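You operate a simulated robot arm through the tools that you are given. There is no shell and no other tool.

Carry out the task below with a simulated robot arm. There is one attempt and no reset: what you move stays moved.

Task
Clamp the dark blank at the stops and draw its yellow line.
Fine: push it up to the stops first; marker back in its pot, clamp raised again. Set down upright: yellow marker. A coat counts when it lies all over at full strength: go over it till it gets no stronger.

Only the result counts: the job must be done as asked and must still hold three seconds after the hand-in. Knocking over, shifting, dropping, spilling or breaking anything else fails it.

Robot
A 6-joint arm with a three-finger gripper, fixed in place. Base frame: the origin is at the foot of the arm, x ahead of it, y to its left, z up; the work surface is at about z = 919. Lengths are in mm, angles in degrees, forces in N, time in s.
Its first joint turns from -166.0 to 166.0 degrees. Payload 4.89 kg.
Tool frame: the origin (TCP) lies between the finger pads and is the grasp point; the fingertips stand 30 mm ahead of it; z points along the fingers, y is the line along which they close. Largest opening 164 mm; the body of the gripper starts 125 mm behind the TCP.
Orientation is that of the tool frame in the base frame, as a unit quaternion [w, x, y, z]. With the fingers straight down and closing along the base's y, the tool's x points along the base's -x, its y along +y and its z along -z.

Tools
- The arm moves only by the tool drive_tool. Its argument "targets" is a list that holds one entry, the list of rows, each a list of 7 numbers: the shift along the tool's x, y, z in cm, then the turn, a rotation vector about the tool's x, y, z in degrees, then the finger opening in cm, from 0 to 16.4. In form: [[[tx, ty, tz, wx, wy, wz, grip], ...]]. A call has 1 to 20 rows; each row shifts and turns the commanded pose from where the row before left it, along the tool's axes as they then stand. Rows are played at 5 a second. More than 50 mm and 8.6 degrees between two rows, or a gripper value outside its range, and nothing of the call is played. A pose out of reach is approached as far as the arm can. The call stops where the force on the tool passes 60 N (or 10 N more than at its start, if that is more) or the arm is blocked; 0.2 s more then pass. The fingers move at their own pace (about 108 mm/s each) and stop on an object; they squeeze with about 28 N. The grip force told is the motor's: it shows also when the fingers shut on nothing. Time passes only in rows, and 0.2 s behind the last, so rows that do not move let the fingers close. The reply holds the time, the measured pose of the TCP, the force on the tool along the base axes, the opening and the grip force, in the units named above and with some noise, with the torque about the TCP (base axes, N m) and any sound that the robot's microphone picked up.
- Cameras (640 x 400 px; columns grow to the right, rows downward): "scene" is fixed at [48.9, 648.4, 1590]; the picture's right is [-0.54, -0.84, 0.00], its down [-0.40, 0.26, -0.88] and it looks along [0.74, -0.47, -0.48] (base axes); focal length 324 px, centre (320, 200). "wrist" rides on the gripper at [76, -2, -152] in the tool frame; the picture's right is [0.02, 1.00, 0.00], its down [-0.88, 0.02, -0.47] and it looks along [-0.47, 0.01, 0.88] (tool axes); focal length 247 px, centre (320, 200). There is no depth. A picture from a camera that has moved, and an enlarged one, comes with that camera's place and axes in the base frame and with its lens.
- snapshot(camera): a new picture of that camera. The clock stands still meanwhile.
- lift_body(by): slides the trunk up (or, below 0, down) by that many mm; the arm rides with it, the base frame stays. It gives what a move gives, with no picture.
- zoom(camera, box): a new picture of the part [left, top, right, bottom] of that camera's present view, enlarged. The clock stands still meanwhile.
- hand_in(): hands the job in; it is judged then, once.

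Nothing tells you positions but the pictures and the camera data. Unless the task says otherwise, let go and move clear before handing in.

The tools are called as a command line: name --argument value ..., lists and objects as JSON in quotes. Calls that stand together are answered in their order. drive_tool: Moves the arm, as the interface text tells. Its arguments: {"type":"object","properties":{"targets":{"type":"array","items":{"type":"array","items":{"type":"array","items":{"type":"number"}}}}},"required":["targets"]} The other tools are called the same way: lift_body (by) slides the trunk up or down; snapshot (camera) takes a picture; zoom (camera, box) takes an enlarged picture of a part of a camera's view; hand_in () hands the job in.

At the start:

```text
time: 0.0
ee_pos: [580.1, -21.1, 1253.8]
ee_rot: [-0.001, 0.001, 1.0, 0.0]
contact_force: [0.7, -0.2, 0.7]
moment: [0.0, 0.01, 0.01]
grip_width: 164.0
grip_force: 0.1
trunk travel left (down, up): [-175.0, 215.0]
```

scene: 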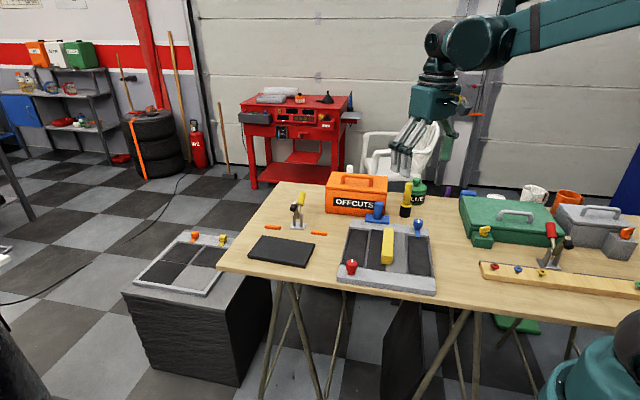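
wrist: 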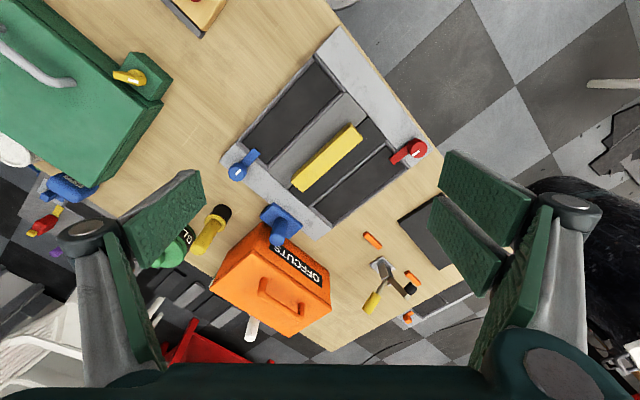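

The bench holds a dark blank, orange stops, a toggle clamp, a yellow bar/marker and other items. I'll look closer before moving.

zoom --camera "scene" --box '[220, 170, 440, 300]'

zoom --camera "scene" --box '[430, 170, 640, 300]'

zoom --camera "wrist" --box '[200, 120, 480, 340]'

zoom --camera "scene" --box '[230, 180, 330, 280]'

```text
2.91 times, centred on (330, 235) of scene
camera zoom: at [48.9, 648.4, 1590.0], right [-0.54, -0.84, 0.0], down [-0.4, 0.26, -0.88], along [0.74, -0.47, -0.48], focal length 944 px, centre (291, 98)
```

zoom: 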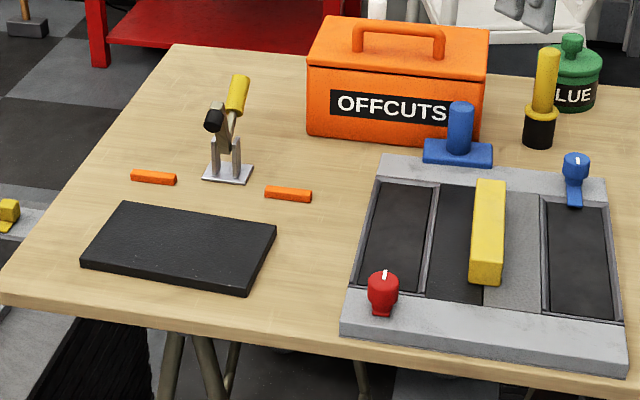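

```text
3.05 times, centred on (535, 235) of scene
camera zoom: at [48.9, 648.4, 1590.0], right [-0.54, -0.84, 0.0], down [-0.4, 0.26, -0.88], along [0.74, -0.47, -0.48], focal length 989 px, centre (-335, 93)
```

zoom: 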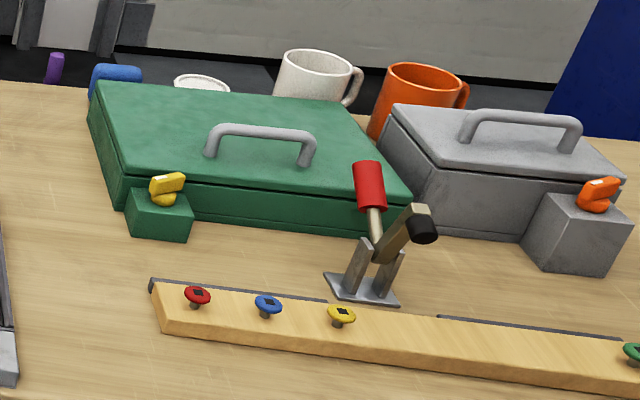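

```text
1.82 times, centred on (340, 230) of wrist
camera zoom: at [504.1, -21.9, 1405.5], right [-0.02, 1.0, 0.0], down [0.88, 0.02, 0.47], along [0.47, 0.01, -0.88], focal length 449 px, centre (284, 146)
```

zoom: 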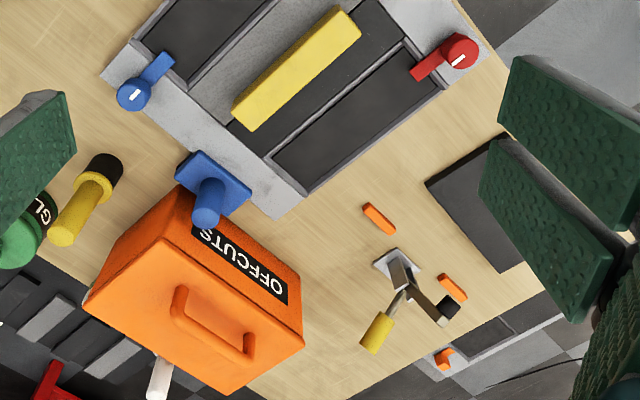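

```text
4.00 times, centred on (280, 230) of scene
camera zoom: at [48.9, 648.4, 1590.0], right [-0.54, -0.84, 0.0], down [-0.4, 0.26, -0.88], along [0.74, -0.47, -0.48], focal length 1298 px, centre (480, 80)
```

zoom: 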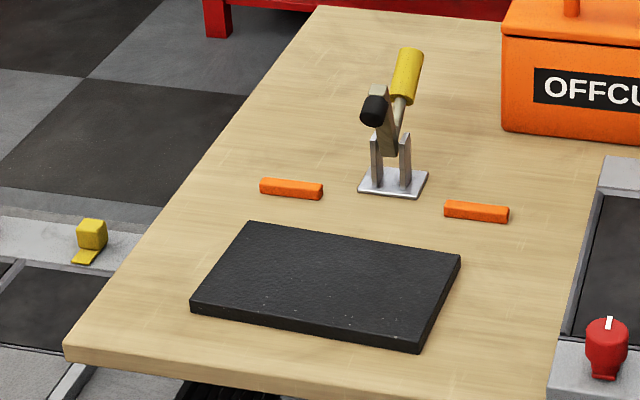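

The blank lies near (836, 296), turned about 45°. The two orange stops sit behind it, with the yellow-handled clamp between them, and the yellow marker stands in a black pot near (790, -219). I'll move high over the blank, turn square to the stops and look.

drive_tool --targets '[[[-2.14, 3.61, 1.04, 0, 0, 0, 16.4], [-2.14, 3.61, 1.04, 0, 0, 0, 16.4], [-2.14, 3.61, 1.04, 0, 0, 0, 16.4], [-2.14, 3.61, 1.04, 0, 0, 0, 16.4], [-2.14, 3.61, 1.04, 0, 0, 0, 16.4], [-2.14, 3.61, 1.04, 0, 0, 0, 16.4], [-2.14, 3.61, 1.04, 0, 0, 0, 16.4], [-2.14, 3.61, 1.04, 0, 0, 0, 16.4], [-2.14, 3.61, 1.04, 0, 0, 0, 16.4], [-2.14, 3.61, 1.04, 0, 0, 0, 16.4], [0, 0, 0, 0, 0, 7.4, 16.4], [0, 0, 0, 0, 0, 7.4, 16.4], [0, 0, 0, 0, 0, 7.4, 16.4], [0, 0, 0, 0, 0, 7.4, 16.4], [0, 0, 0, 0, 0, 7.4, 16.4], [0, 0, 0, 0, 0, 7.3, 16.4], [0, 0, 0, 0, 0, 0, 16.4]]]'

snapshot --camera "wrist"

snapshot --camera "scene"

```text
time: 3.6
ee_pos: [795.1, 340.4, 1148.7]
ee_rot: [0.0, 0.378, 0.926, -0.001]
contact_force: [0.4, 0.5, -0.3]
moment: [0.0, 0.01, -0.02]
grip_width: 163.7
grip_force: 0.1
trunk travel left (down, up): [-175.0, 215.0]
```

```text
taken
camera wrist: at [738.7, 392.8, 1300.7], right [0.68, 0.73, 0.0], down [0.64, -0.6, 0.47], along [0.35, -0.32, -0.88], focal length 247 px, centre (320, 200)
```

wrist: 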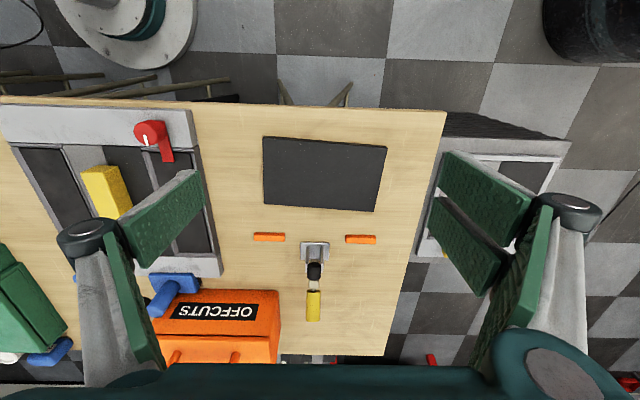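

```text
taken
```

scene: 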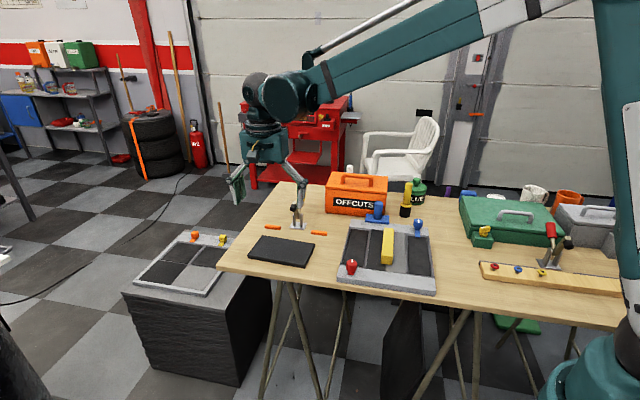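

The wrist view shows the blank, both stops and the clamp between them. I'll enlarge it for detail.

zoom --camera "wrist" --box '[240, 120, 400, 220]'

zoom --camera "wrist" --box '[250, 220, 380, 330]'

zoom --camera "scene" --box '[270, 170, 330, 240]'

zoom --camera "scene" --box '[385, 165, 445, 225]'

zoom --camera "scene" --box '[240, 225, 330, 275]'

```text
4.00 times, centred on (320, 170) of wrist
camera zoom: at [738.7, 392.8, 1300.7], right [0.68, 0.73, 0.0], down [0.64, -0.6, 0.47], along [0.35, -0.32, -0.88], focal length 988 px, centre (320, 320)
```

zoom: 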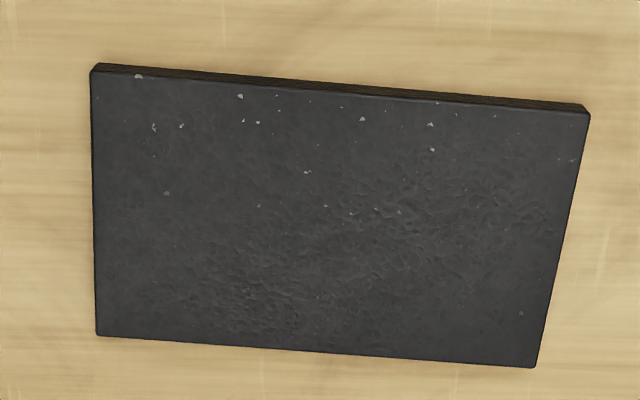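

```text
3.64 times, centred on (315, 275) of wrist
camera zoom: at [738.7, 392.8, 1300.7], right [0.68, 0.73, 0.0], down [0.64, -0.6, 0.47], along [0.35, -0.32, -0.88], focal length 898 px, centre (338, -73)
```

zoom: 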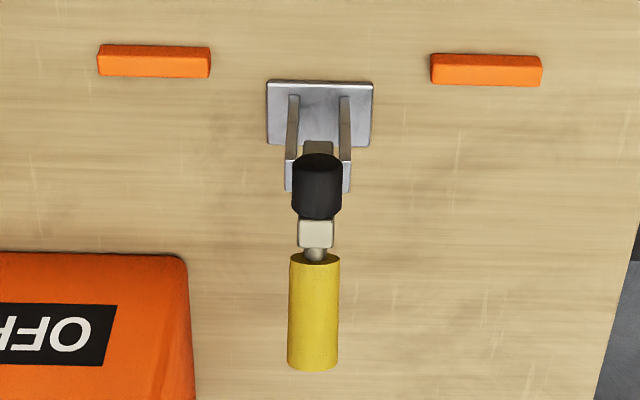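

```text
5.71 times, centred on (300, 205) of scene
camera zoom: at [48.9, 648.4, 1590.0], right [-0.54, -0.84, 0.0], down [-0.4, 0.26, -0.88], along [0.74, -0.47, -0.48], focal length 1854 px, centre (434, 171)
```

zoom: 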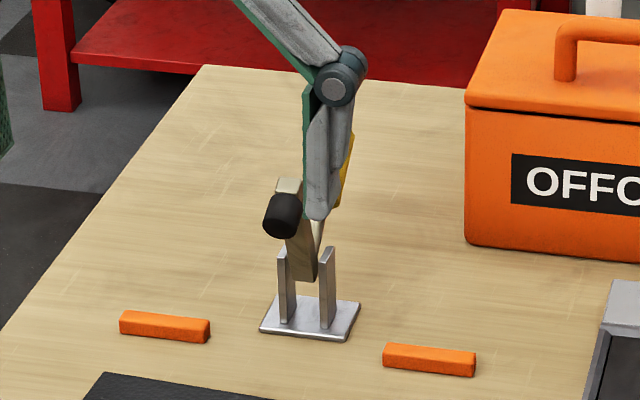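

```text
6.67 times, centred on (415, 195) of scene
camera zoom: at [48.9, 648.4, 1590.0], right [-0.54, -0.84, 0.0], down [-0.4, 0.26, -0.88], along [0.74, -0.47, -0.48], focal length 2163 px, centre (-313, 233)
```

zoom: 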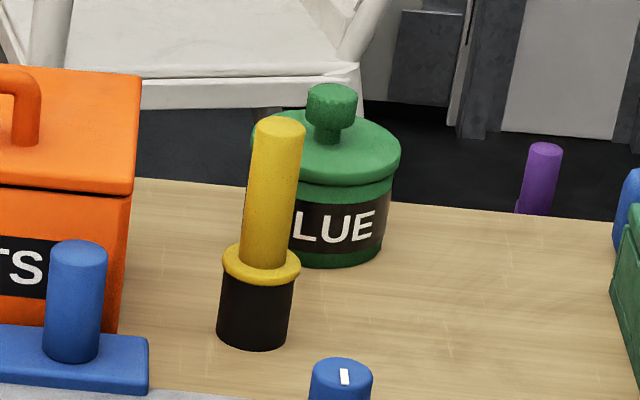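

```text
7.11 times, centred on (285, 250) of scene
camera zoom: at [48.9, 648.4, 1590.0], right [-0.54, -0.84, 0.0], down [-0.4, 0.26, -0.88], along [0.74, -0.47, -0.48], focal length 2307 px, centre (569, -156)
```

zoom: 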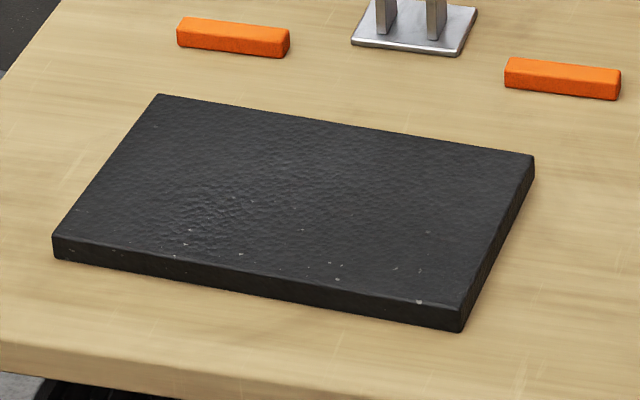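

The blank is about 193 × 117 × 12 mm and sits 65–75 mm short of the stops, about 3° out of square. I'll lower the open fingers behind its back edge first, then push.

drive_tool --targets '[[[3.1, 0, 0, 0, 0, 0, 14], [0, 0, 4.0, 0, 0, 0, 14], [0, 0, 4.0, 0, 0, 0, 14], [0, 0, 4.0, 0, 0, 0, 14], [0, 0, 3.5, 0, 0, 0, 14], [0, 0, 2.0, 0, 0, 0, 14], [0, 0, 1.2, 0, 0, 0, 14], [0, 0, 0.8, 0, 0, 0, 14], [0, 0, 0, 0, 0, 0, 14]]]'

snapshot --camera "wrist"

zoom --camera "scene" --box '[220, 150, 360, 290]'

```text
time: 5.6
ee_pos: [772.2, 362.8, 952.5]
ee_rot: [0.001, 0.377, 0.926, 0.0]
contact_force: [0.1, 0.9, -0.2]
moment: [-0.02, -0.06, 0.01]
grip_width: 140.0
grip_force: 0.0
trunk travel left (down, up): [-175.0, 215.0]
```

```text
taken
camera wrist: at [716.6, 415.2, 1105.7], right [0.68, 0.73, 0.0], down [0.64, -0.6, 0.47], along [0.35, -0.32, -0.88], focal length 247 px, centre (320, 200)
```

wrist: 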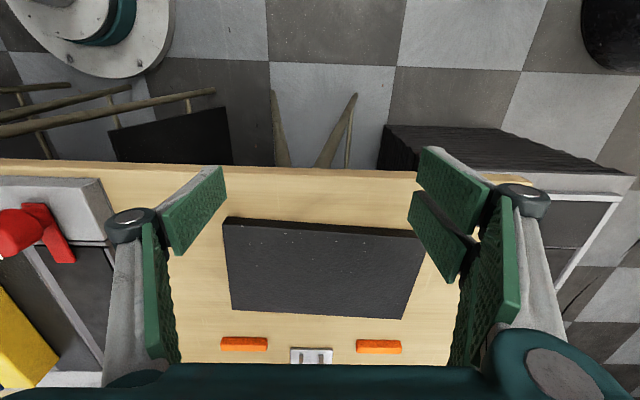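

```text
2.86 times, centred on (290, 220) of scene
camera zoom: at [48.9, 648.4, 1590.0], right [-0.54, -0.84, 0.0], down [-0.4, 0.26, -0.88], along [0.74, -0.47, -0.48], focal length 927 px, centre (406, 143)
```

zoom: 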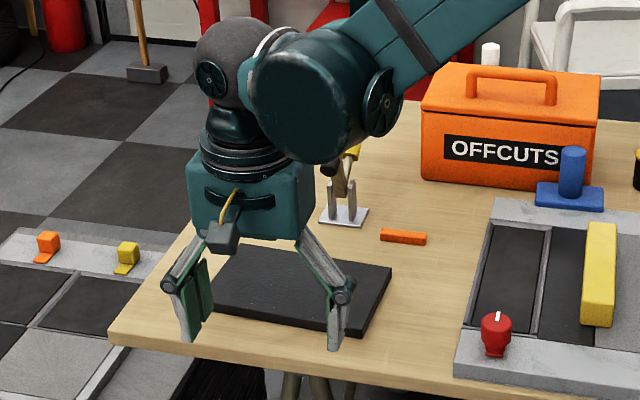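

The fingers stand clear behind the blank's back edge at about table height. I'll push towards the stops, slowing near the end.

drive_tool --targets '[[[-0.8, 0, 0, 0, 0, 0, 14], [-0.8, 0, 0, 0, 0, 0, 14], [-0.8, 0, 0, 0, 0, 0, 14], [-0.8, 0, 0, 0, 0, 0, 14], [-0.8, 0, 0, 0, 0, 0, 14], [-0.8, 0, 0, 0, 0, 0, 14], [-0.8, 0, 0, 0, 0, 0, 14], [-0.8, 0, 0, 0, 0, 0, 14], [-0.6, 0, 0, 0, 0, 0, 14], [-0.6, 0, 0, 0, 0, 0, 14], [-0.4, 0, 0, 0, 0, 0, 14], [-0.4, 0, 0, 0, 0, 0, 14], [0, 0, 0, 0, 0, 0, 14]]]'

snapshot --camera "wrist"

zoom --camera "scene" --box '[220, 150, 360, 290]'

```text
time: 8.4
ee_pos: [833.0, 304.7, 955.1]
ee_rot: [-0.001, 0.377, 0.926, 0.0]
contact_force: [-0.7, 0.5, -0.2]
moment: [-0.01, -0.03, 0.03]
grip_width: 140.0
grip_force: 0.0
trunk travel left (down, up): [-175.0, 215.0]
```

```text
taken
camera wrist: at [776.7, 357.1, 1108.1], right [0.68, 0.73, 0.0], down [0.64, -0.6, 0.47], along [0.35, -0.32, -0.88], focal length 247 px, centre (320, 200)
```

wrist: 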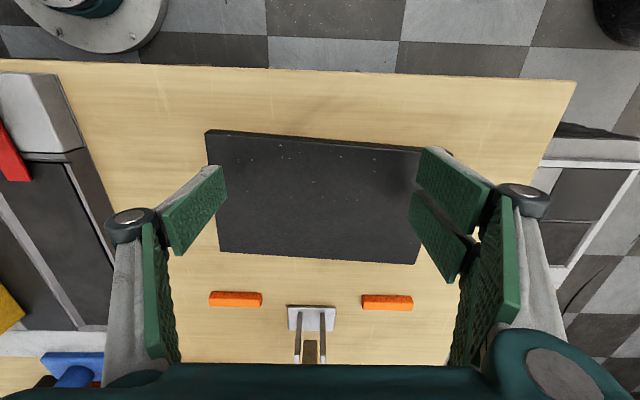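

```text
2.86 times, centred on (290, 220) of scene
camera zoom: at [48.9, 648.4, 1590.0], right [-0.54, -0.84, 0.0], down [-0.4, 0.26, -0.88], along [0.74, -0.47, -0.48], focal length 927 px, centre (406, 143)
```

zoom: 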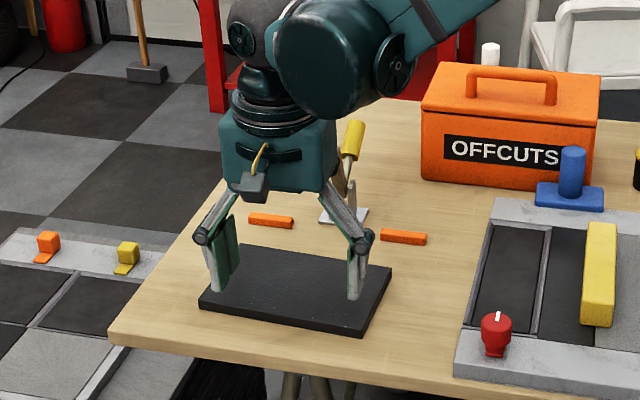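

The blank barely moved. With the fingers this far open their tips stand higher than expected, at about z = 935, so they slid over it. I'll lift, go back behind it and lower further by feel.

drive_tool --targets '[[[0, 0, -2.0, 0, 0, 0, 14], [3.0, 0, 0, 0, 0, 0, 14], [3.0, 0, 0, 0, 0, 0, 14], [2.6, 0, 0, 0, 0, 0, 14], [0, 0, 2.0, 0, 0, 0, 14], [0, 0, 0.5, 0, 0, 0, 14], [0, 0, 0.3, 0, 0, 0, 14], [0, 0, 0.2, 0, 0, 0, 14], [0, 0, 0, 0, 0, 0, 14]]]'

zoom --camera "scene" --box '[220, 200, 320, 290]'

snapshot --camera "wrist"

```text
time: 10.4
ee_pos: [773.1, 363.1, 943.8]
ee_rot: [0.0, 0.377, 0.926, 0.0]
contact_force: [0.4, 0.6, -0.5]
moment: [0.02, 0.01, 0.0]
grip_width: 140.1
grip_force: 0.0
trunk travel left (down, up): [-175.0, 215.0]
```

```text
4.44 times, centred on (270, 245) of scene
camera zoom: at [48.9, 648.4, 1590.0], right [-0.54, -0.84, 0.0], down [-0.4, 0.26, -0.88], along [0.74, -0.47, -0.48], focal length 1442 px, centre (542, 0)
```

zoom: 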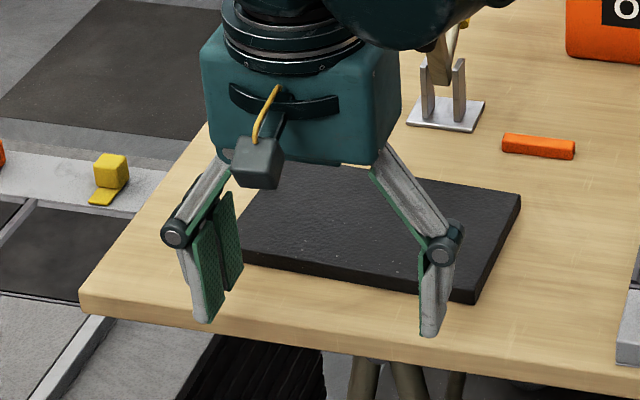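

```text
taken
camera wrist: at [715.5, 416.6, 1096.5], right [0.68, 0.73, 0.0], down [0.64, -0.6, 0.47], along [0.35, -0.32, -0.88], focal length 247 px, centre (320, 200)
```

wrist: 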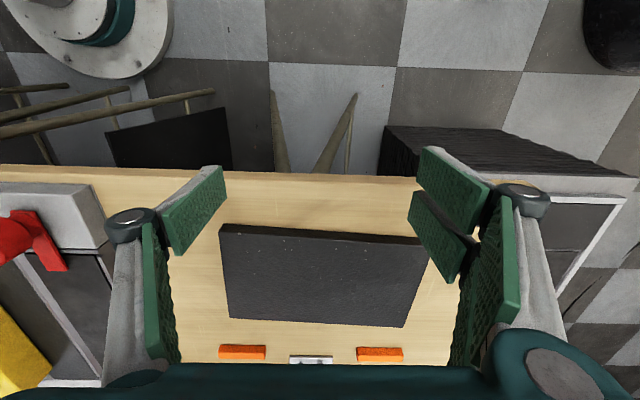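

The blank is still where it was. I'll lower in small steps until the tips nearly touch the table.

drive_tool --targets '[[[0, 0, 0.2, 0, 0, 0, 14], [0, 0, 0.2, 0, 0, 0, 14], [0, 0, 0.1, 0, 0, 0, 14], [0, 0, 0, 0, 0, 0, 14]]]'

zoom --camera "scene" --box '[250, 230, 330, 290]'

```text
time: 11.4
ee_pos: [771.3, 363.7, 941.1]
ee_rot: [0.0, 0.376, 0.926, 0.0]
contact_force: [-1.1, -0.9, -0.5]
moment: [-0.01, -0.03, 0.01]
grip_width: 139.9
grip_force: 0.1
trunk travel left (down, up): [-175.0, 215.0]
```

```text
6.67 times, centred on (290, 260) of scene
camera zoom: at [48.9, 648.4, 1590.0], right [-0.54, -0.84, 0.0], down [-0.4, 0.26, -0.88], along [0.74, -0.47, -0.48], focal length 2163 px, centre (520, -200)
```

zoom: 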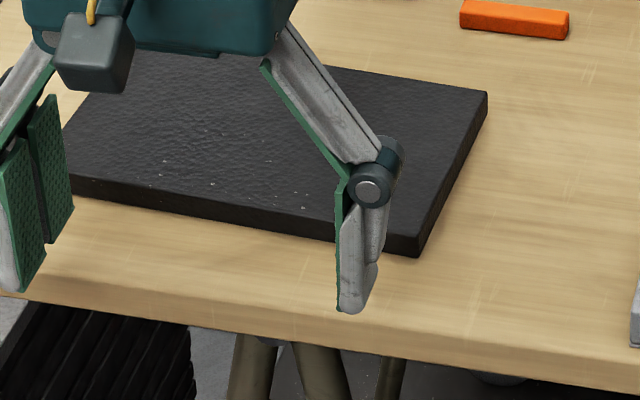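

The tips are a few millimetres above the table. I'll go slightly lower, feeling for contact.

drive_tool --targets '[[[0, 0, 0.1, 0, 0, 0, 14], [0, 0, 0.1, 0, 0, 0, 14], [0, 0, 0.1, 0, 0, 0, 14], [0, 0, 0, 0, 0, 0, 14]]]'

```text
time: 12.4
ee_pos: [770.8, 363.9, 935.5]
ee_rot: [0.0, 0.377, 0.926, 0.0]
contact_force: [-0.1, -0.7, -2.0]
moment: [0.01, 0.03, -0.02]
grip_width: 140.3
grip_force: 0.0
trunk travel left (down, up): [-175.0, 215.0]
```

No firm contact yet, and the tips should now be well below the blank's top face. I'll push in short steps, checking partway.

drive_tool --targets '[[[-0.8, 0, 0, 0, 0, 0, 14], [-0.8, 0, 0, 0, 0, 0, 14], [-0.8, 0, 0, 0, 0, 0, 14], [-0.8, 0, 0, 0, 0, 0, 14], [-0.8, 0, 0, 0, 0, 0, 14], [0, 0, 0, 0, 0, 0, 14]]]'

zoom --camera "scene" --box '[220, 200, 320, 290]'

snapshot --camera "wrist"

```text
time: 13.8
ee_pos: [801.5, 336.2, 935.6]
ee_rot: [0.0, 0.377, 0.926, 0.0]
contact_force: [-0.3, 0.4, 0.7]
moment: [-0.04, 0.0, 0.02]
grip_width: 140.2
grip_force: 0.0
trunk travel left (down, up): [-175.0, 215.0]
```

```text
4.44 times, centred on (270, 245) of scene
camera zoom: at [48.9, 648.4, 1590.0], right [-0.54, -0.84, 0.0], down [-0.4, 0.26, -0.88], along [0.74, -0.47, -0.48], focal length 1442 px, centre (542, 0)
```

zoom: 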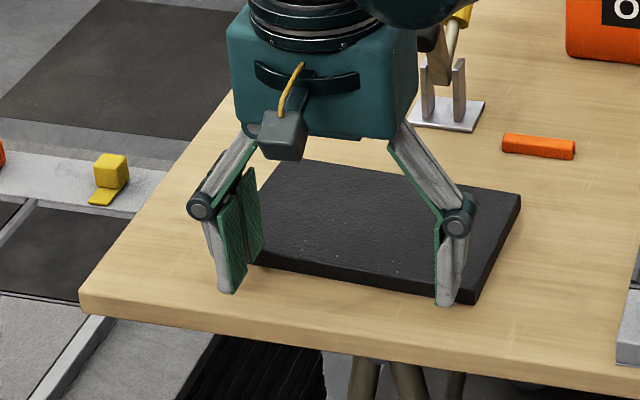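

```text
taken
camera wrist: at [745.2, 388.6, 1088.0], right [0.68, 0.73, 0.0], down [0.64, -0.6, 0.47], along [0.35, -0.32, -0.88], focal length 247 px, centre (320, 200)
```

wrist: 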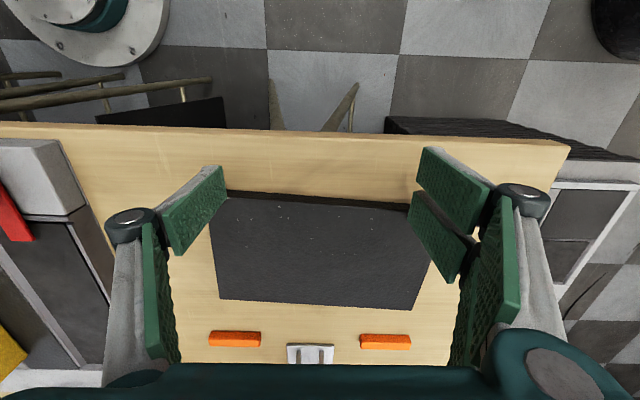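

The fingertips look to be right at the blank's back edge. I'll keep pushing in small steps and check the force.

drive_tool --targets '[[[-0.5, 0, 0, 0, 0, 0, 14], [-0.5, 0, 0, 0, 0, 0, 14], [-0.5, 0, 0, 0, 0, 0, 14], [-0.5, 0, 0, 0, 0, 0, 14]]]'

zoom --camera "scene" --box '[220, 200, 320, 290]'

zoom --camera "wrist" --box '[180, 140, 480, 360]'

```text
time: 14.8
ee_pos: [815.3, 321.9, 937.4]
ee_rot: [0.0, 0.378, 0.926, 0.0]
contact_force: [-0.1, -0.3, 0.0]
moment: [-0.01, -0.02, -0.01]
grip_width: 140.1
grip_force: 0.2
trunk travel left (down, up): [-175.0, 215.0]
```

```text
4.44 times, centred on (270, 245) of scene
camera zoom: at [48.9, 648.4, 1590.0], right [-0.54, -0.84, 0.0], down [-0.4, 0.26, -0.88], along [0.74, -0.47, -0.48], focal length 1442 px, centre (542, 0)
```

zoom: 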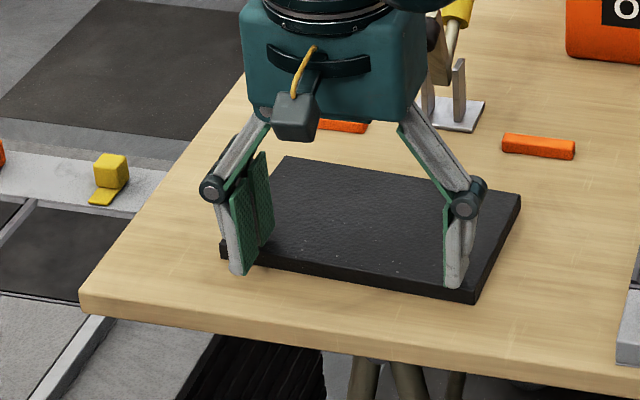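

```text
1.82 times, centred on (330, 250) of wrist
camera zoom: at [758.5, 374.5, 1089.0], right [0.68, 0.73, 0.0], down [0.64, -0.6, 0.47], along [0.35, -0.32, -0.88], focal length 449 px, centre (302, 109)
```

zoom: 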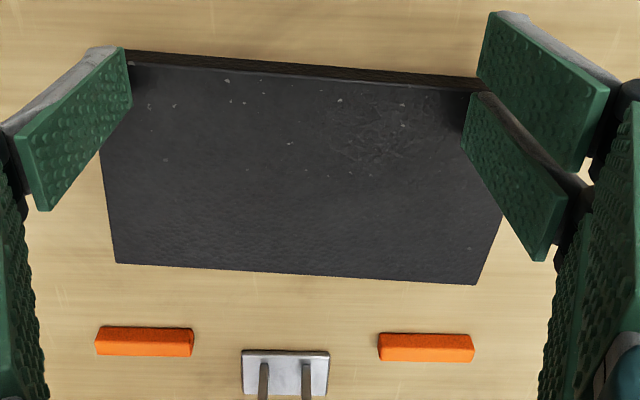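

There is still no contact, so I can't tell whether the tips are below the blank's top face. I'll back away and lower until the tips really touch the table.

drive_tool --targets '[[[2.5, 0, 0, 0, 0, 0, 14], [2.5, 0, 0, 0, 0, 0, 14], [1.0, 0, 0, 0, 0, 0, 14], [0, 0, 0.2, 0, 0, 0, 14], [0, 0, 0.2, 0, 0, 0, 14], [0, 0, 0.2, 0, 0, 0, 14], [0, 0, 0, 0, 0, 0, 14]]]'

zoom --camera "scene" --box '[250, 230, 330, 290]'

```text
time: 16.4
ee_pos: [772.2, 363.4, 930.1]
ee_rot: [0.001, 0.377, 0.926, -0.001]
contact_force: [1.0, 1.1, 0.3]
moment: [0.0, 0.01, 0.01]
grip_width: 140.2
grip_force: 0.0
trunk travel left (down, up): [-175.0, 215.0]
```

```text
6.67 times, centred on (290, 260) of scene
camera zoom: at [48.9, 648.4, 1590.0], right [-0.54, -0.84, 0.0], down [-0.4, 0.26, -0.88], along [0.74, -0.47, -0.48], focal length 2163 px, centre (520, -200)
```

zoom: 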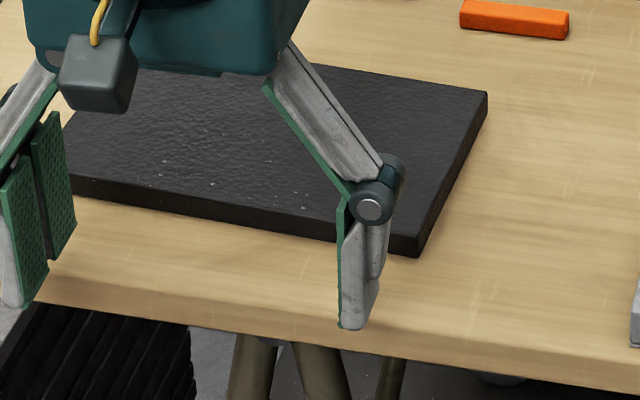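

Still no contact at z = 930. I'll keep descending in 2 mm steps.

drive_tool --targets '[[[0, 0, 0.2, 0, 0, 0, 14], [0, 0, 0.2, 0, 0, 0, 14], [0, 0, 0.2, 0, 0, 0, 14], [0, 0, 0, 0, 0, 0, 14]]]'

zoom --camera "scene" --box '[250, 230, 330, 290]'

snapshot --camera "wrist"

```text
time: 17.4
ee_pos: [771.0, 362.8, 924.7]
ee_rot: [-0.001, 0.377, 0.926, 0.0]
contact_force: [-0.1, 0.0, -0.9]
moment: [-0.05, 0.03, -0.02]
grip_width: 140.2
grip_force: 0.1
trunk travel left (down, up): [-175.0, 215.0]
```

```text
6.67 times, centred on (290, 260) of scene
camera zoom: at [48.9, 648.4, 1590.0], right [-0.54, -0.84, 0.0], down [-0.4, 0.26, -0.88], along [0.74, -0.47, -0.48], focal length 2163 px, centre (520, -200)
```

zoom: 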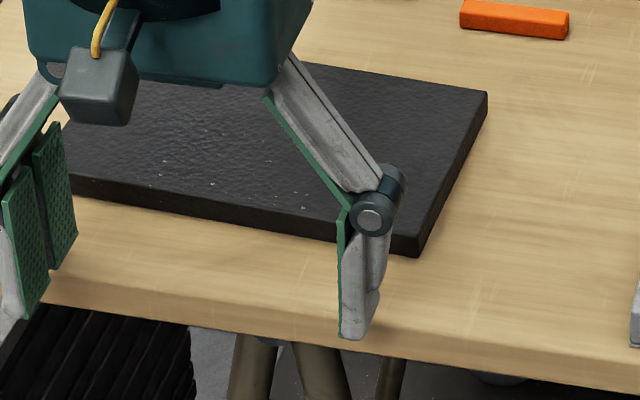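

```text
taken
camera wrist: at [715.4, 416.1, 1076.5], right [0.68, 0.73, 0.0], down [0.64, -0.6, 0.47], along [0.35, -0.32, -0.88], focal length 247 px, centre (320, 200)
```

wrist: 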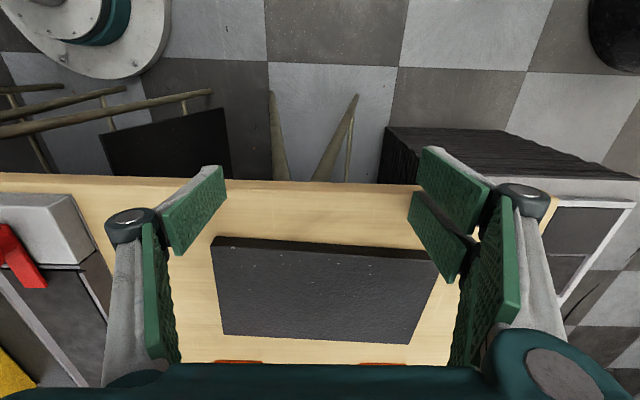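

From the wrist view, at this opening the tips stand only about 6 mm ahead of the TCP, because the fingers swing on arcs. That explains the lack of contact. I'll move about 10 mm further over the table and feel for its surface.

drive_tool --targets '[[[-0.8, 0, 0, 0, 0, 0, 14], [0, 0, 0.1, 0, 0, 0, 14], [0, 0, 0.1, 0, 0, 0, 14], [0, 0, 0.1, 0, 0, 0, 14], [0, 0, 0, 0, 0, 0, 14]]]'

zoom --camera "scene" --box '[250, 230, 330, 290]'

```text
time: 18.6
ee_pos: [777.3, 356.1, 921.5]
ee_rot: [0.0, 0.378, 0.926, 0.0]
contact_force: [0.2, 0.6, 0.0]
moment: [-0.02, 0.02, 0.01]
grip_width: 140.1
grip_force: 0.0
trunk travel left (down, up): [-175.0, 215.0]
```

```text
6.67 times, centred on (290, 260) of scene
camera zoom: at [48.9, 648.4, 1590.0], right [-0.54, -0.84, 0.0], down [-0.4, 0.26, -0.88], along [0.74, -0.47, -0.48], focal length 2163 px, centre (520, -200)
```

zoom: 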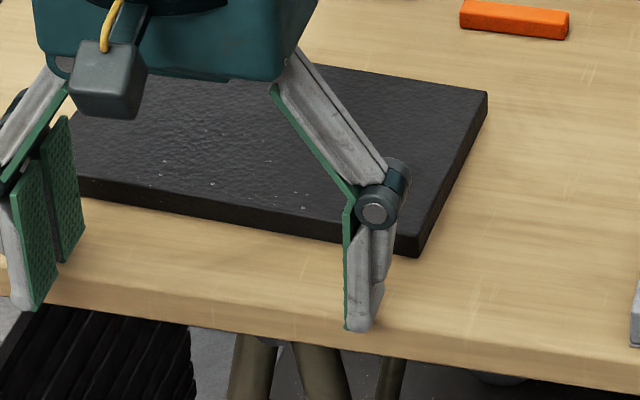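

The tips look close to the table but the force is still nil. I'll keep lowering in millimetre steps.

drive_tool --targets '[[[0, 0, 0.1, 0, 0, 0, 14], [0, 0, 0.1, 0, 0, 0, 14], [0, 0, 0.1, 0, 0, 0, 14], [0, 0, 0.1, 0, 0, 0, 14], [0, 0, 0, 0, 0, 0, 14]]]'

zoom --camera "scene" --box '[250, 230, 330, 290]'

zoom --camera "wrist" --box '[140, 120, 300, 260]'

```text
time: 19.8
ee_pos: [777.5, 358.0, 916.6]
ee_rot: [0.0, 0.377, 0.926, 0.0]
contact_force: [0.2, -0.6, -0.2]
moment: [0.01, -0.01, 0.01]
grip_width: 140.1
grip_force: 0.1
trunk travel left (down, up): [-175.0, 215.0]
```

```text
6.67 times, centred on (290, 260) of scene
camera zoom: at [48.9, 648.4, 1590.0], right [-0.54, -0.84, 0.0], down [-0.4, 0.26, -0.88], along [0.74, -0.47, -0.48], focal length 2163 px, centre (520, -200)
```

zoom: 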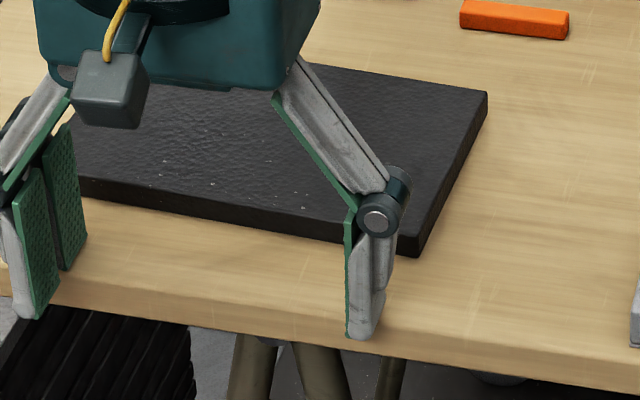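

```text
2.86 times, centred on (220, 190) of wrist
camera zoom: at [721.0, 409.8, 1069.0], right [0.68, 0.73, 0.0], down [0.64, -0.6, 0.47], along [0.35, -0.32, -0.88], focal length 706 px, centre (606, 229)
```

zoom: 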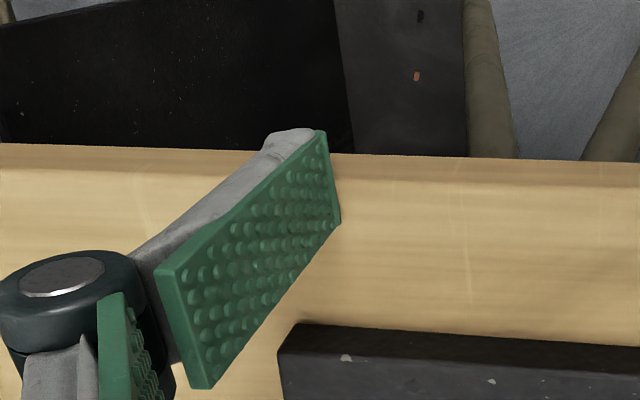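

The numbers fit better if the table top is a bit lower than 919, nearer 905. I'll keep lowering by feel.

drive_tool --targets '[[[-0.6, 0, 0, 0, 0, 0, 14], [0, 0, 0.1, 0, 0, 0, 14], [0, 0, 0.1, 0, 0, 0, 14], [0, 0, 0.1, 0, 0, 0, 14], [0, 0, 0.1, 0, 0, 0, 14], [0, 0, 0, 0, 0, 0, 14]]]'

zoom --camera "scene" --box '[250, 230, 330, 290]'

zoom --camera "wrist" --box '[140, 120, 300, 260]'

```text
time: 21.2
ee_pos: [779.2, 352.5, 913.7]
ee_rot: [0.0, 0.377, 0.926, 0.001]
contact_force: [-6.7, 0.1, 16.5]
moment: [-0.51, 0.57, -0.58]
grip_width: 145.2
grip_force: 6.2
trunk travel left (down, up): [-175.0, 215.0]
```

```text
6.67 times, centred on (290, 260) of scene
camera zoom: at [48.9, 648.4, 1590.0], right [-0.54, -0.84, 0.0], down [-0.4, 0.26, -0.88], along [0.74, -0.47, -0.48], focal length 2163 px, centre (520, -200)
```

zoom: 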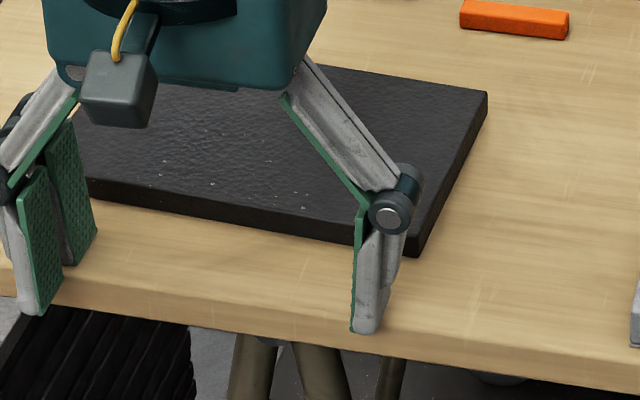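

```text
2.86 times, centred on (220, 190) of wrist
camera zoom: at [723.6, 405.4, 1065.7], right [0.68, 0.73, 0.0], down [0.64, -0.6, 0.47], along [0.34, -0.32, -0.88], focal length 706 px, centre (606, 229)
```

zoom: 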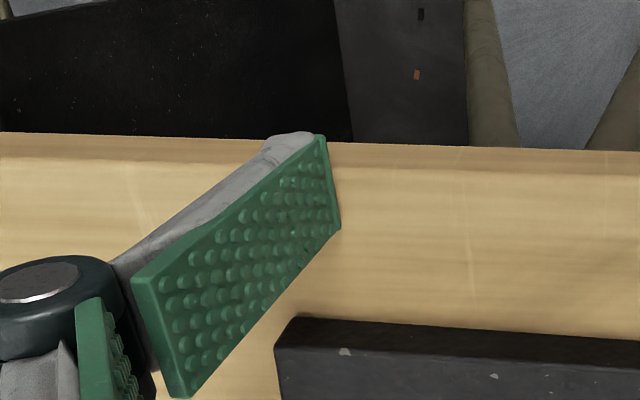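

Contact: the table top is really near z ≈ 904, and both cameras agree the blank's top is near 916. I'll raise 4 mm and push in short steps.

drive_tool --targets '[[[0, 0, -0.4, 0, 0, 0, 14], [-0.6, 0, 0, 0, 0, 0, 14], [-0.6, 0, 0, 0, 0, 0, 14], [-0.6, 0, 0, 0, 0, 0, 14], [-0.6, 0, 0, 0, 0, 0, 14], [-0.6, 0, 0, 0, 0, 0, 14], [-0.6, 0, 0, 0, 0, 0, 14], [-0.6, 0, 0, 0, 0, 0, 14], [-0.6, 0, 0, 0, 0, 0, 14], [-0.6, 0, 0, 0, 0, 0, 14], [-0.6, 0, 0, 0, 0, 0, 14], [0, 0, 0, 0, 0, 0, 14]]]'

zoom --camera "scene" --box '[220, 200, 320, 290]'

snapshot --camera "wrist"

```text
time: 23.8
ee_pos: [823.4, 310.5, 915.1]
ee_rot: [0.0, 0.377, 0.926, 0.0]
contact_force: [-1.4, 1.0, 1.7]
moment: [0.02, 0.01, 0.02]
grip_width: 141.0
grip_force: 0.4
trunk travel left (down, up): [-175.0, 215.0]
```

```text
4.44 times, centred on (270, 245) of scene
camera zoom: at [48.9, 648.4, 1590.0], right [-0.54, -0.84, 0.0], down [-0.4, 0.26, -0.88], along [0.74, -0.47, -0.48], focal length 1442 px, centre (542, 0)
```

zoom: 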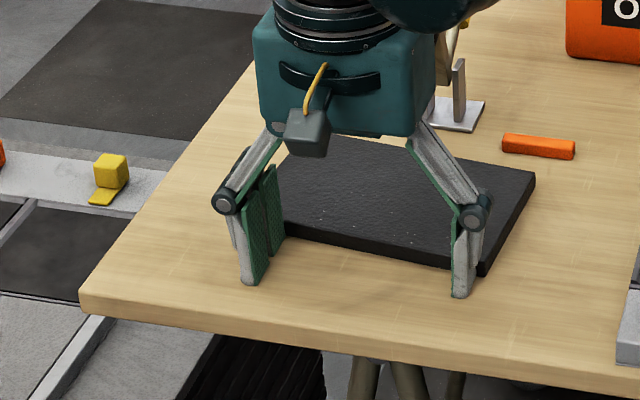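

```text
taken
camera wrist: at [767.9, 364.0, 1068.0], right [0.68, 0.73, 0.0], down [0.64, -0.6, 0.47], along [0.35, -0.32, -0.88], focal length 247 px, centre (320, 200)
```

wrist: 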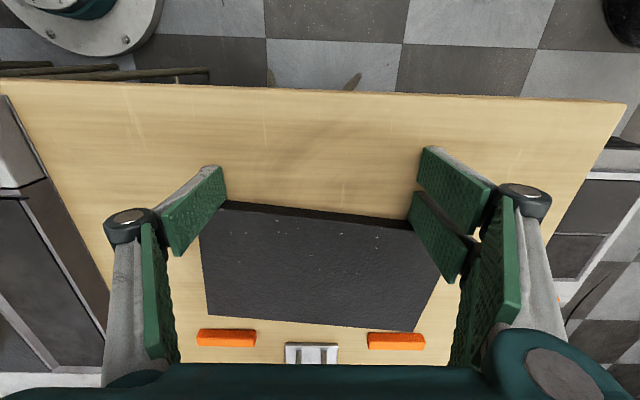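

The blank is moving, but the right-hand finger pair reaches further than the left finger and keeps it askew. I'll back off, close the fingers and push at the centre, so the stops square it themselves.

drive_tool --targets '[[[2.0, 0, 0, 0, 0, 0, 14], [2.0, 0, 0, 0, 0, 0, 14], [0, 0, -4.0, 0, 0, 0, 14], [0, 0, 0, 0, 0, 0, 0], [0, 0, 0, 0, 0, 0, 0], [0, 0, 0, 0, 0, 0, 0], [0, 0, 0, 0, 0, 0, 0], [0, 0, 0, 0, 0, 0, 0], [0, 0, 1.0, 0, 0, 0, 0], [0, 0, 0.5, 0, 0, 0, 0], [0, 0, 0, 0, 0, 0, 0]]]'

snapshot --camera "wrist"

zoom --camera "scene" --box '[220, 200, 320, 290]'

```text
time: 26.2
ee_pos: [795.5, 339.3, 941.5]
ee_rot: [-0.001, 0.377, 0.926, 0.0]
contact_force: [0.2, 0.7, -0.2]
moment: [-0.02, -0.01, -0.01]
grip_width: 0.0
grip_force: 27.9
trunk travel left (down, up): [-175.0, 215.0]
```

```text
taken
camera wrist: at [739.2, 392.5, 1094.9], right [0.68, 0.73, 0.0], down [0.64, -0.6, 0.47], along [0.35, -0.32, -0.88], focal length 247 px, centre (320, 200)
```

wrist: 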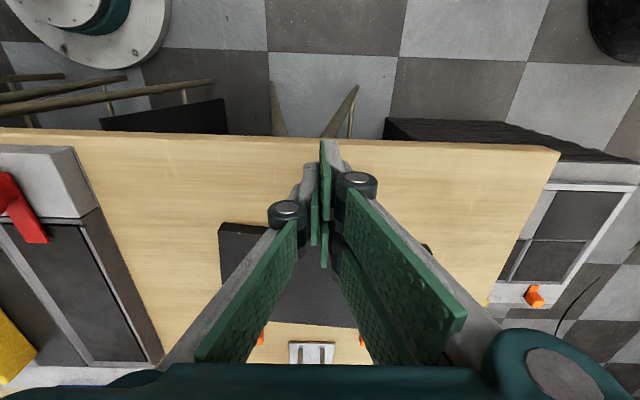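

```text
4.44 times, centred on (270, 245) of scene
camera zoom: at [48.9, 648.4, 1590.0], right [-0.54, -0.84, 0.0], down [-0.4, 0.26, -0.88], along [0.74, -0.47, -0.48], focal length 1442 px, centre (542, 0)
```

zoom: 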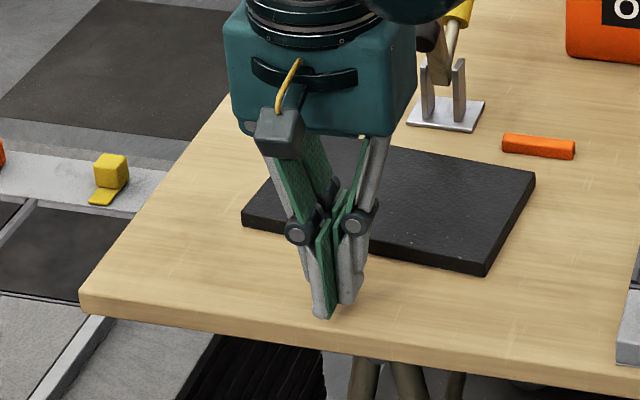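

The fingers are closed behind the centre of the blank's back edge. I'll lower 5 mm and push in short steps.

drive_tool --targets '[[[0, 0, 0.3, 0, 0, 0, 0], [0, 0, 0.2, 0, 0, 0, 0], [-0.6, 0, 0, 0, 0, 0, 0], [-0.6, 0, 0, 0, 0, 0, 0], [-0.6, 0, 0, 0, 0, 0, 0], [-0.6, 0, 0, 0, 0, 0, 0], [-0.6, 0, 0, 0, 0, 0, 0], [-0.6, 0, 0, 0, 0, 0, 0], [0, 0, 0, 0, 0, 0, 0]]]'

snapshot --camera "wrist"

zoom --camera "scene" --box '[220, 200, 320, 290]'

```text
time: 28.2
ee_pos: [821.3, 313.7, 937.1]
ee_rot: [0.0, 0.377, 0.926, 0.0]
contact_force: [0.0, 0.1, -0.8]
moment: [0.0, 0.01, 0.0]
grip_width: 0.1
grip_force: 28.0
trunk travel left (down, up): [-175.0, 215.0]
```

```text
taken
camera wrist: at [765.0, 366.9, 1089.3], right [0.68, 0.73, 0.0], down [0.64, -0.6, 0.47], along [0.35, -0.32, -0.88], focal length 247 px, centre (320, 200)
```

wrist: 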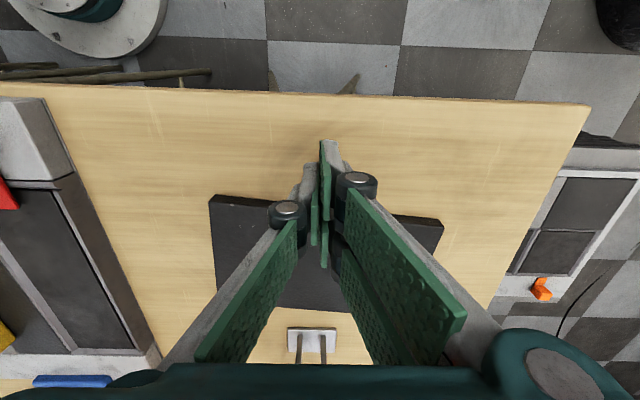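

```text
4.44 times, centred on (270, 245) of scene
camera zoom: at [48.9, 648.4, 1590.0], right [-0.54, -0.84, 0.0], down [-0.4, 0.26, -0.88], along [0.74, -0.47, -0.48], focal length 1442 px, centre (542, 0)
```

zoom: 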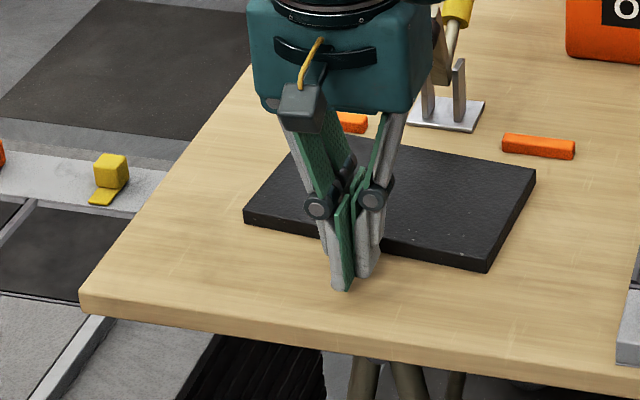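

The fingers are just reaching the edge. I'll push on.

drive_tool --targets '[[[-0.5, 0, 0, 0, 0, 0, 0], [-0.5, 0, 0, 0, 0, 0, 0], [-0.5, 0, 0, 0, 0, 0, 0], [-0.5, 0, 0, 0, 0, 0, 0], [0, 0, 0, 0, 0, 0, 0]]]'

snapshot --camera "wrist"

zoom --camera "scene" --box '[220, 200, 320, 290]'

```text
time: 29.4
ee_pos: [835.7, 300.8, 938.2]
ee_rot: [-0.001, 0.377, 0.926, 0.0]
contact_force: [-1.7, 2.2, 0.3]
moment: [0.01, 0.01, 0.02]
grip_width: 0.0
grip_force: 28.0
trunk travel left (down, up): [-175.0, 215.0]
```

```text
taken
camera wrist: at [779.0, 354.4, 1089.5], right [0.68, 0.73, 0.0], down [0.64, -0.6, 0.47], along [0.35, -0.32, -0.88], focal length 247 px, centre (320, 200)
```

wrist: 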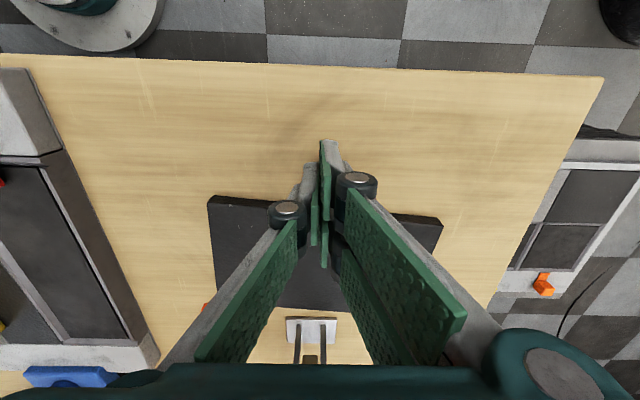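

```text
4.44 times, centred on (270, 245) of scene
camera zoom: at [48.9, 648.4, 1590.0], right [-0.54, -0.84, 0.0], down [-0.4, 0.26, -0.88], along [0.74, -0.47, -0.48], focal length 1442 px, centre (542, 0)
```

zoom: 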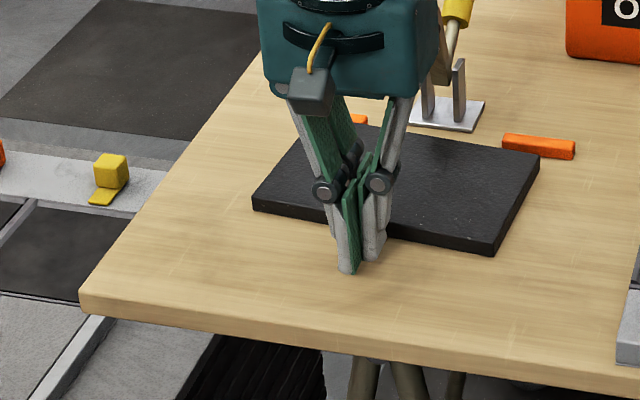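

It moves with about 3 N of push. I'll continue slowly until the force shows it against the stops.

drive_tool --targets '[[[-0.3, 0, 0, 0, 0, 0, 0], [-0.3, 0, 0, 0, 0, 0, 0], [-0.3, 0, 0, 0, 0, 0, 0], [-0.3, 0, 0, 0, 0, 0, 0], [-0.3, 0, 0, 0, 0, 0, 0], [0, 0, 0, 0, 0, 0, 0]]]'

snapshot --camera "wrist"

zoom --camera "scene" --box '[220, 200, 320, 290]'

```text
time: 30.6
ee_pos: [842.5, 295.6, 938.7]
ee_rot: [-0.003, 0.375, 0.927, 0.001]
contact_force: [-15.8, 8.0, -0.8]
moment: [0.02, 0.44, -0.15]
grip_width: 0.0
grip_force: 27.4
trunk travel left (down, up): [-175.0, 215.0]
stopped in row 6: the force on the tool passed its limit at 65 N (the readings are from after the stop); the commanded pose is now the measured one
```

```text
taken
camera wrist: at [785.8, 347.9, 1090.8], right [0.68, 0.73, 0.0], down [0.65, -0.6, 0.47], along [0.34, -0.32, -0.88], focal length 247 px, centre (320, 200)
```

wrist: 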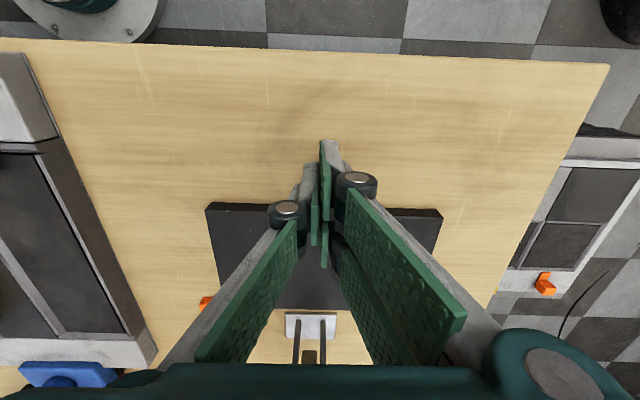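

```text
4.44 times, centred on (270, 245) of scene
camera zoom: at [48.9, 648.4, 1590.0], right [-0.54, -0.84, 0.0], down [-0.4, 0.26, -0.88], along [0.74, -0.47, -0.48], focal length 1442 px, centre (542, 0)
```

zoom: 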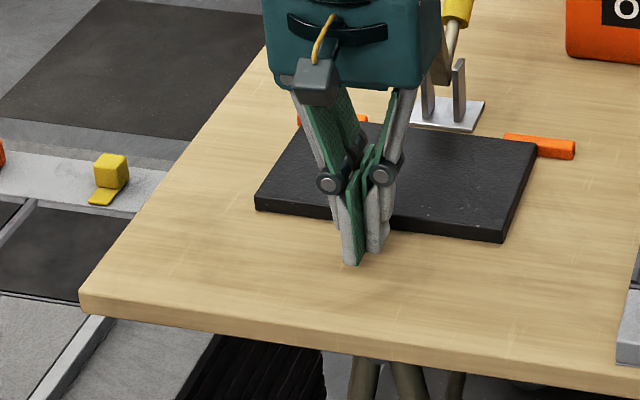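

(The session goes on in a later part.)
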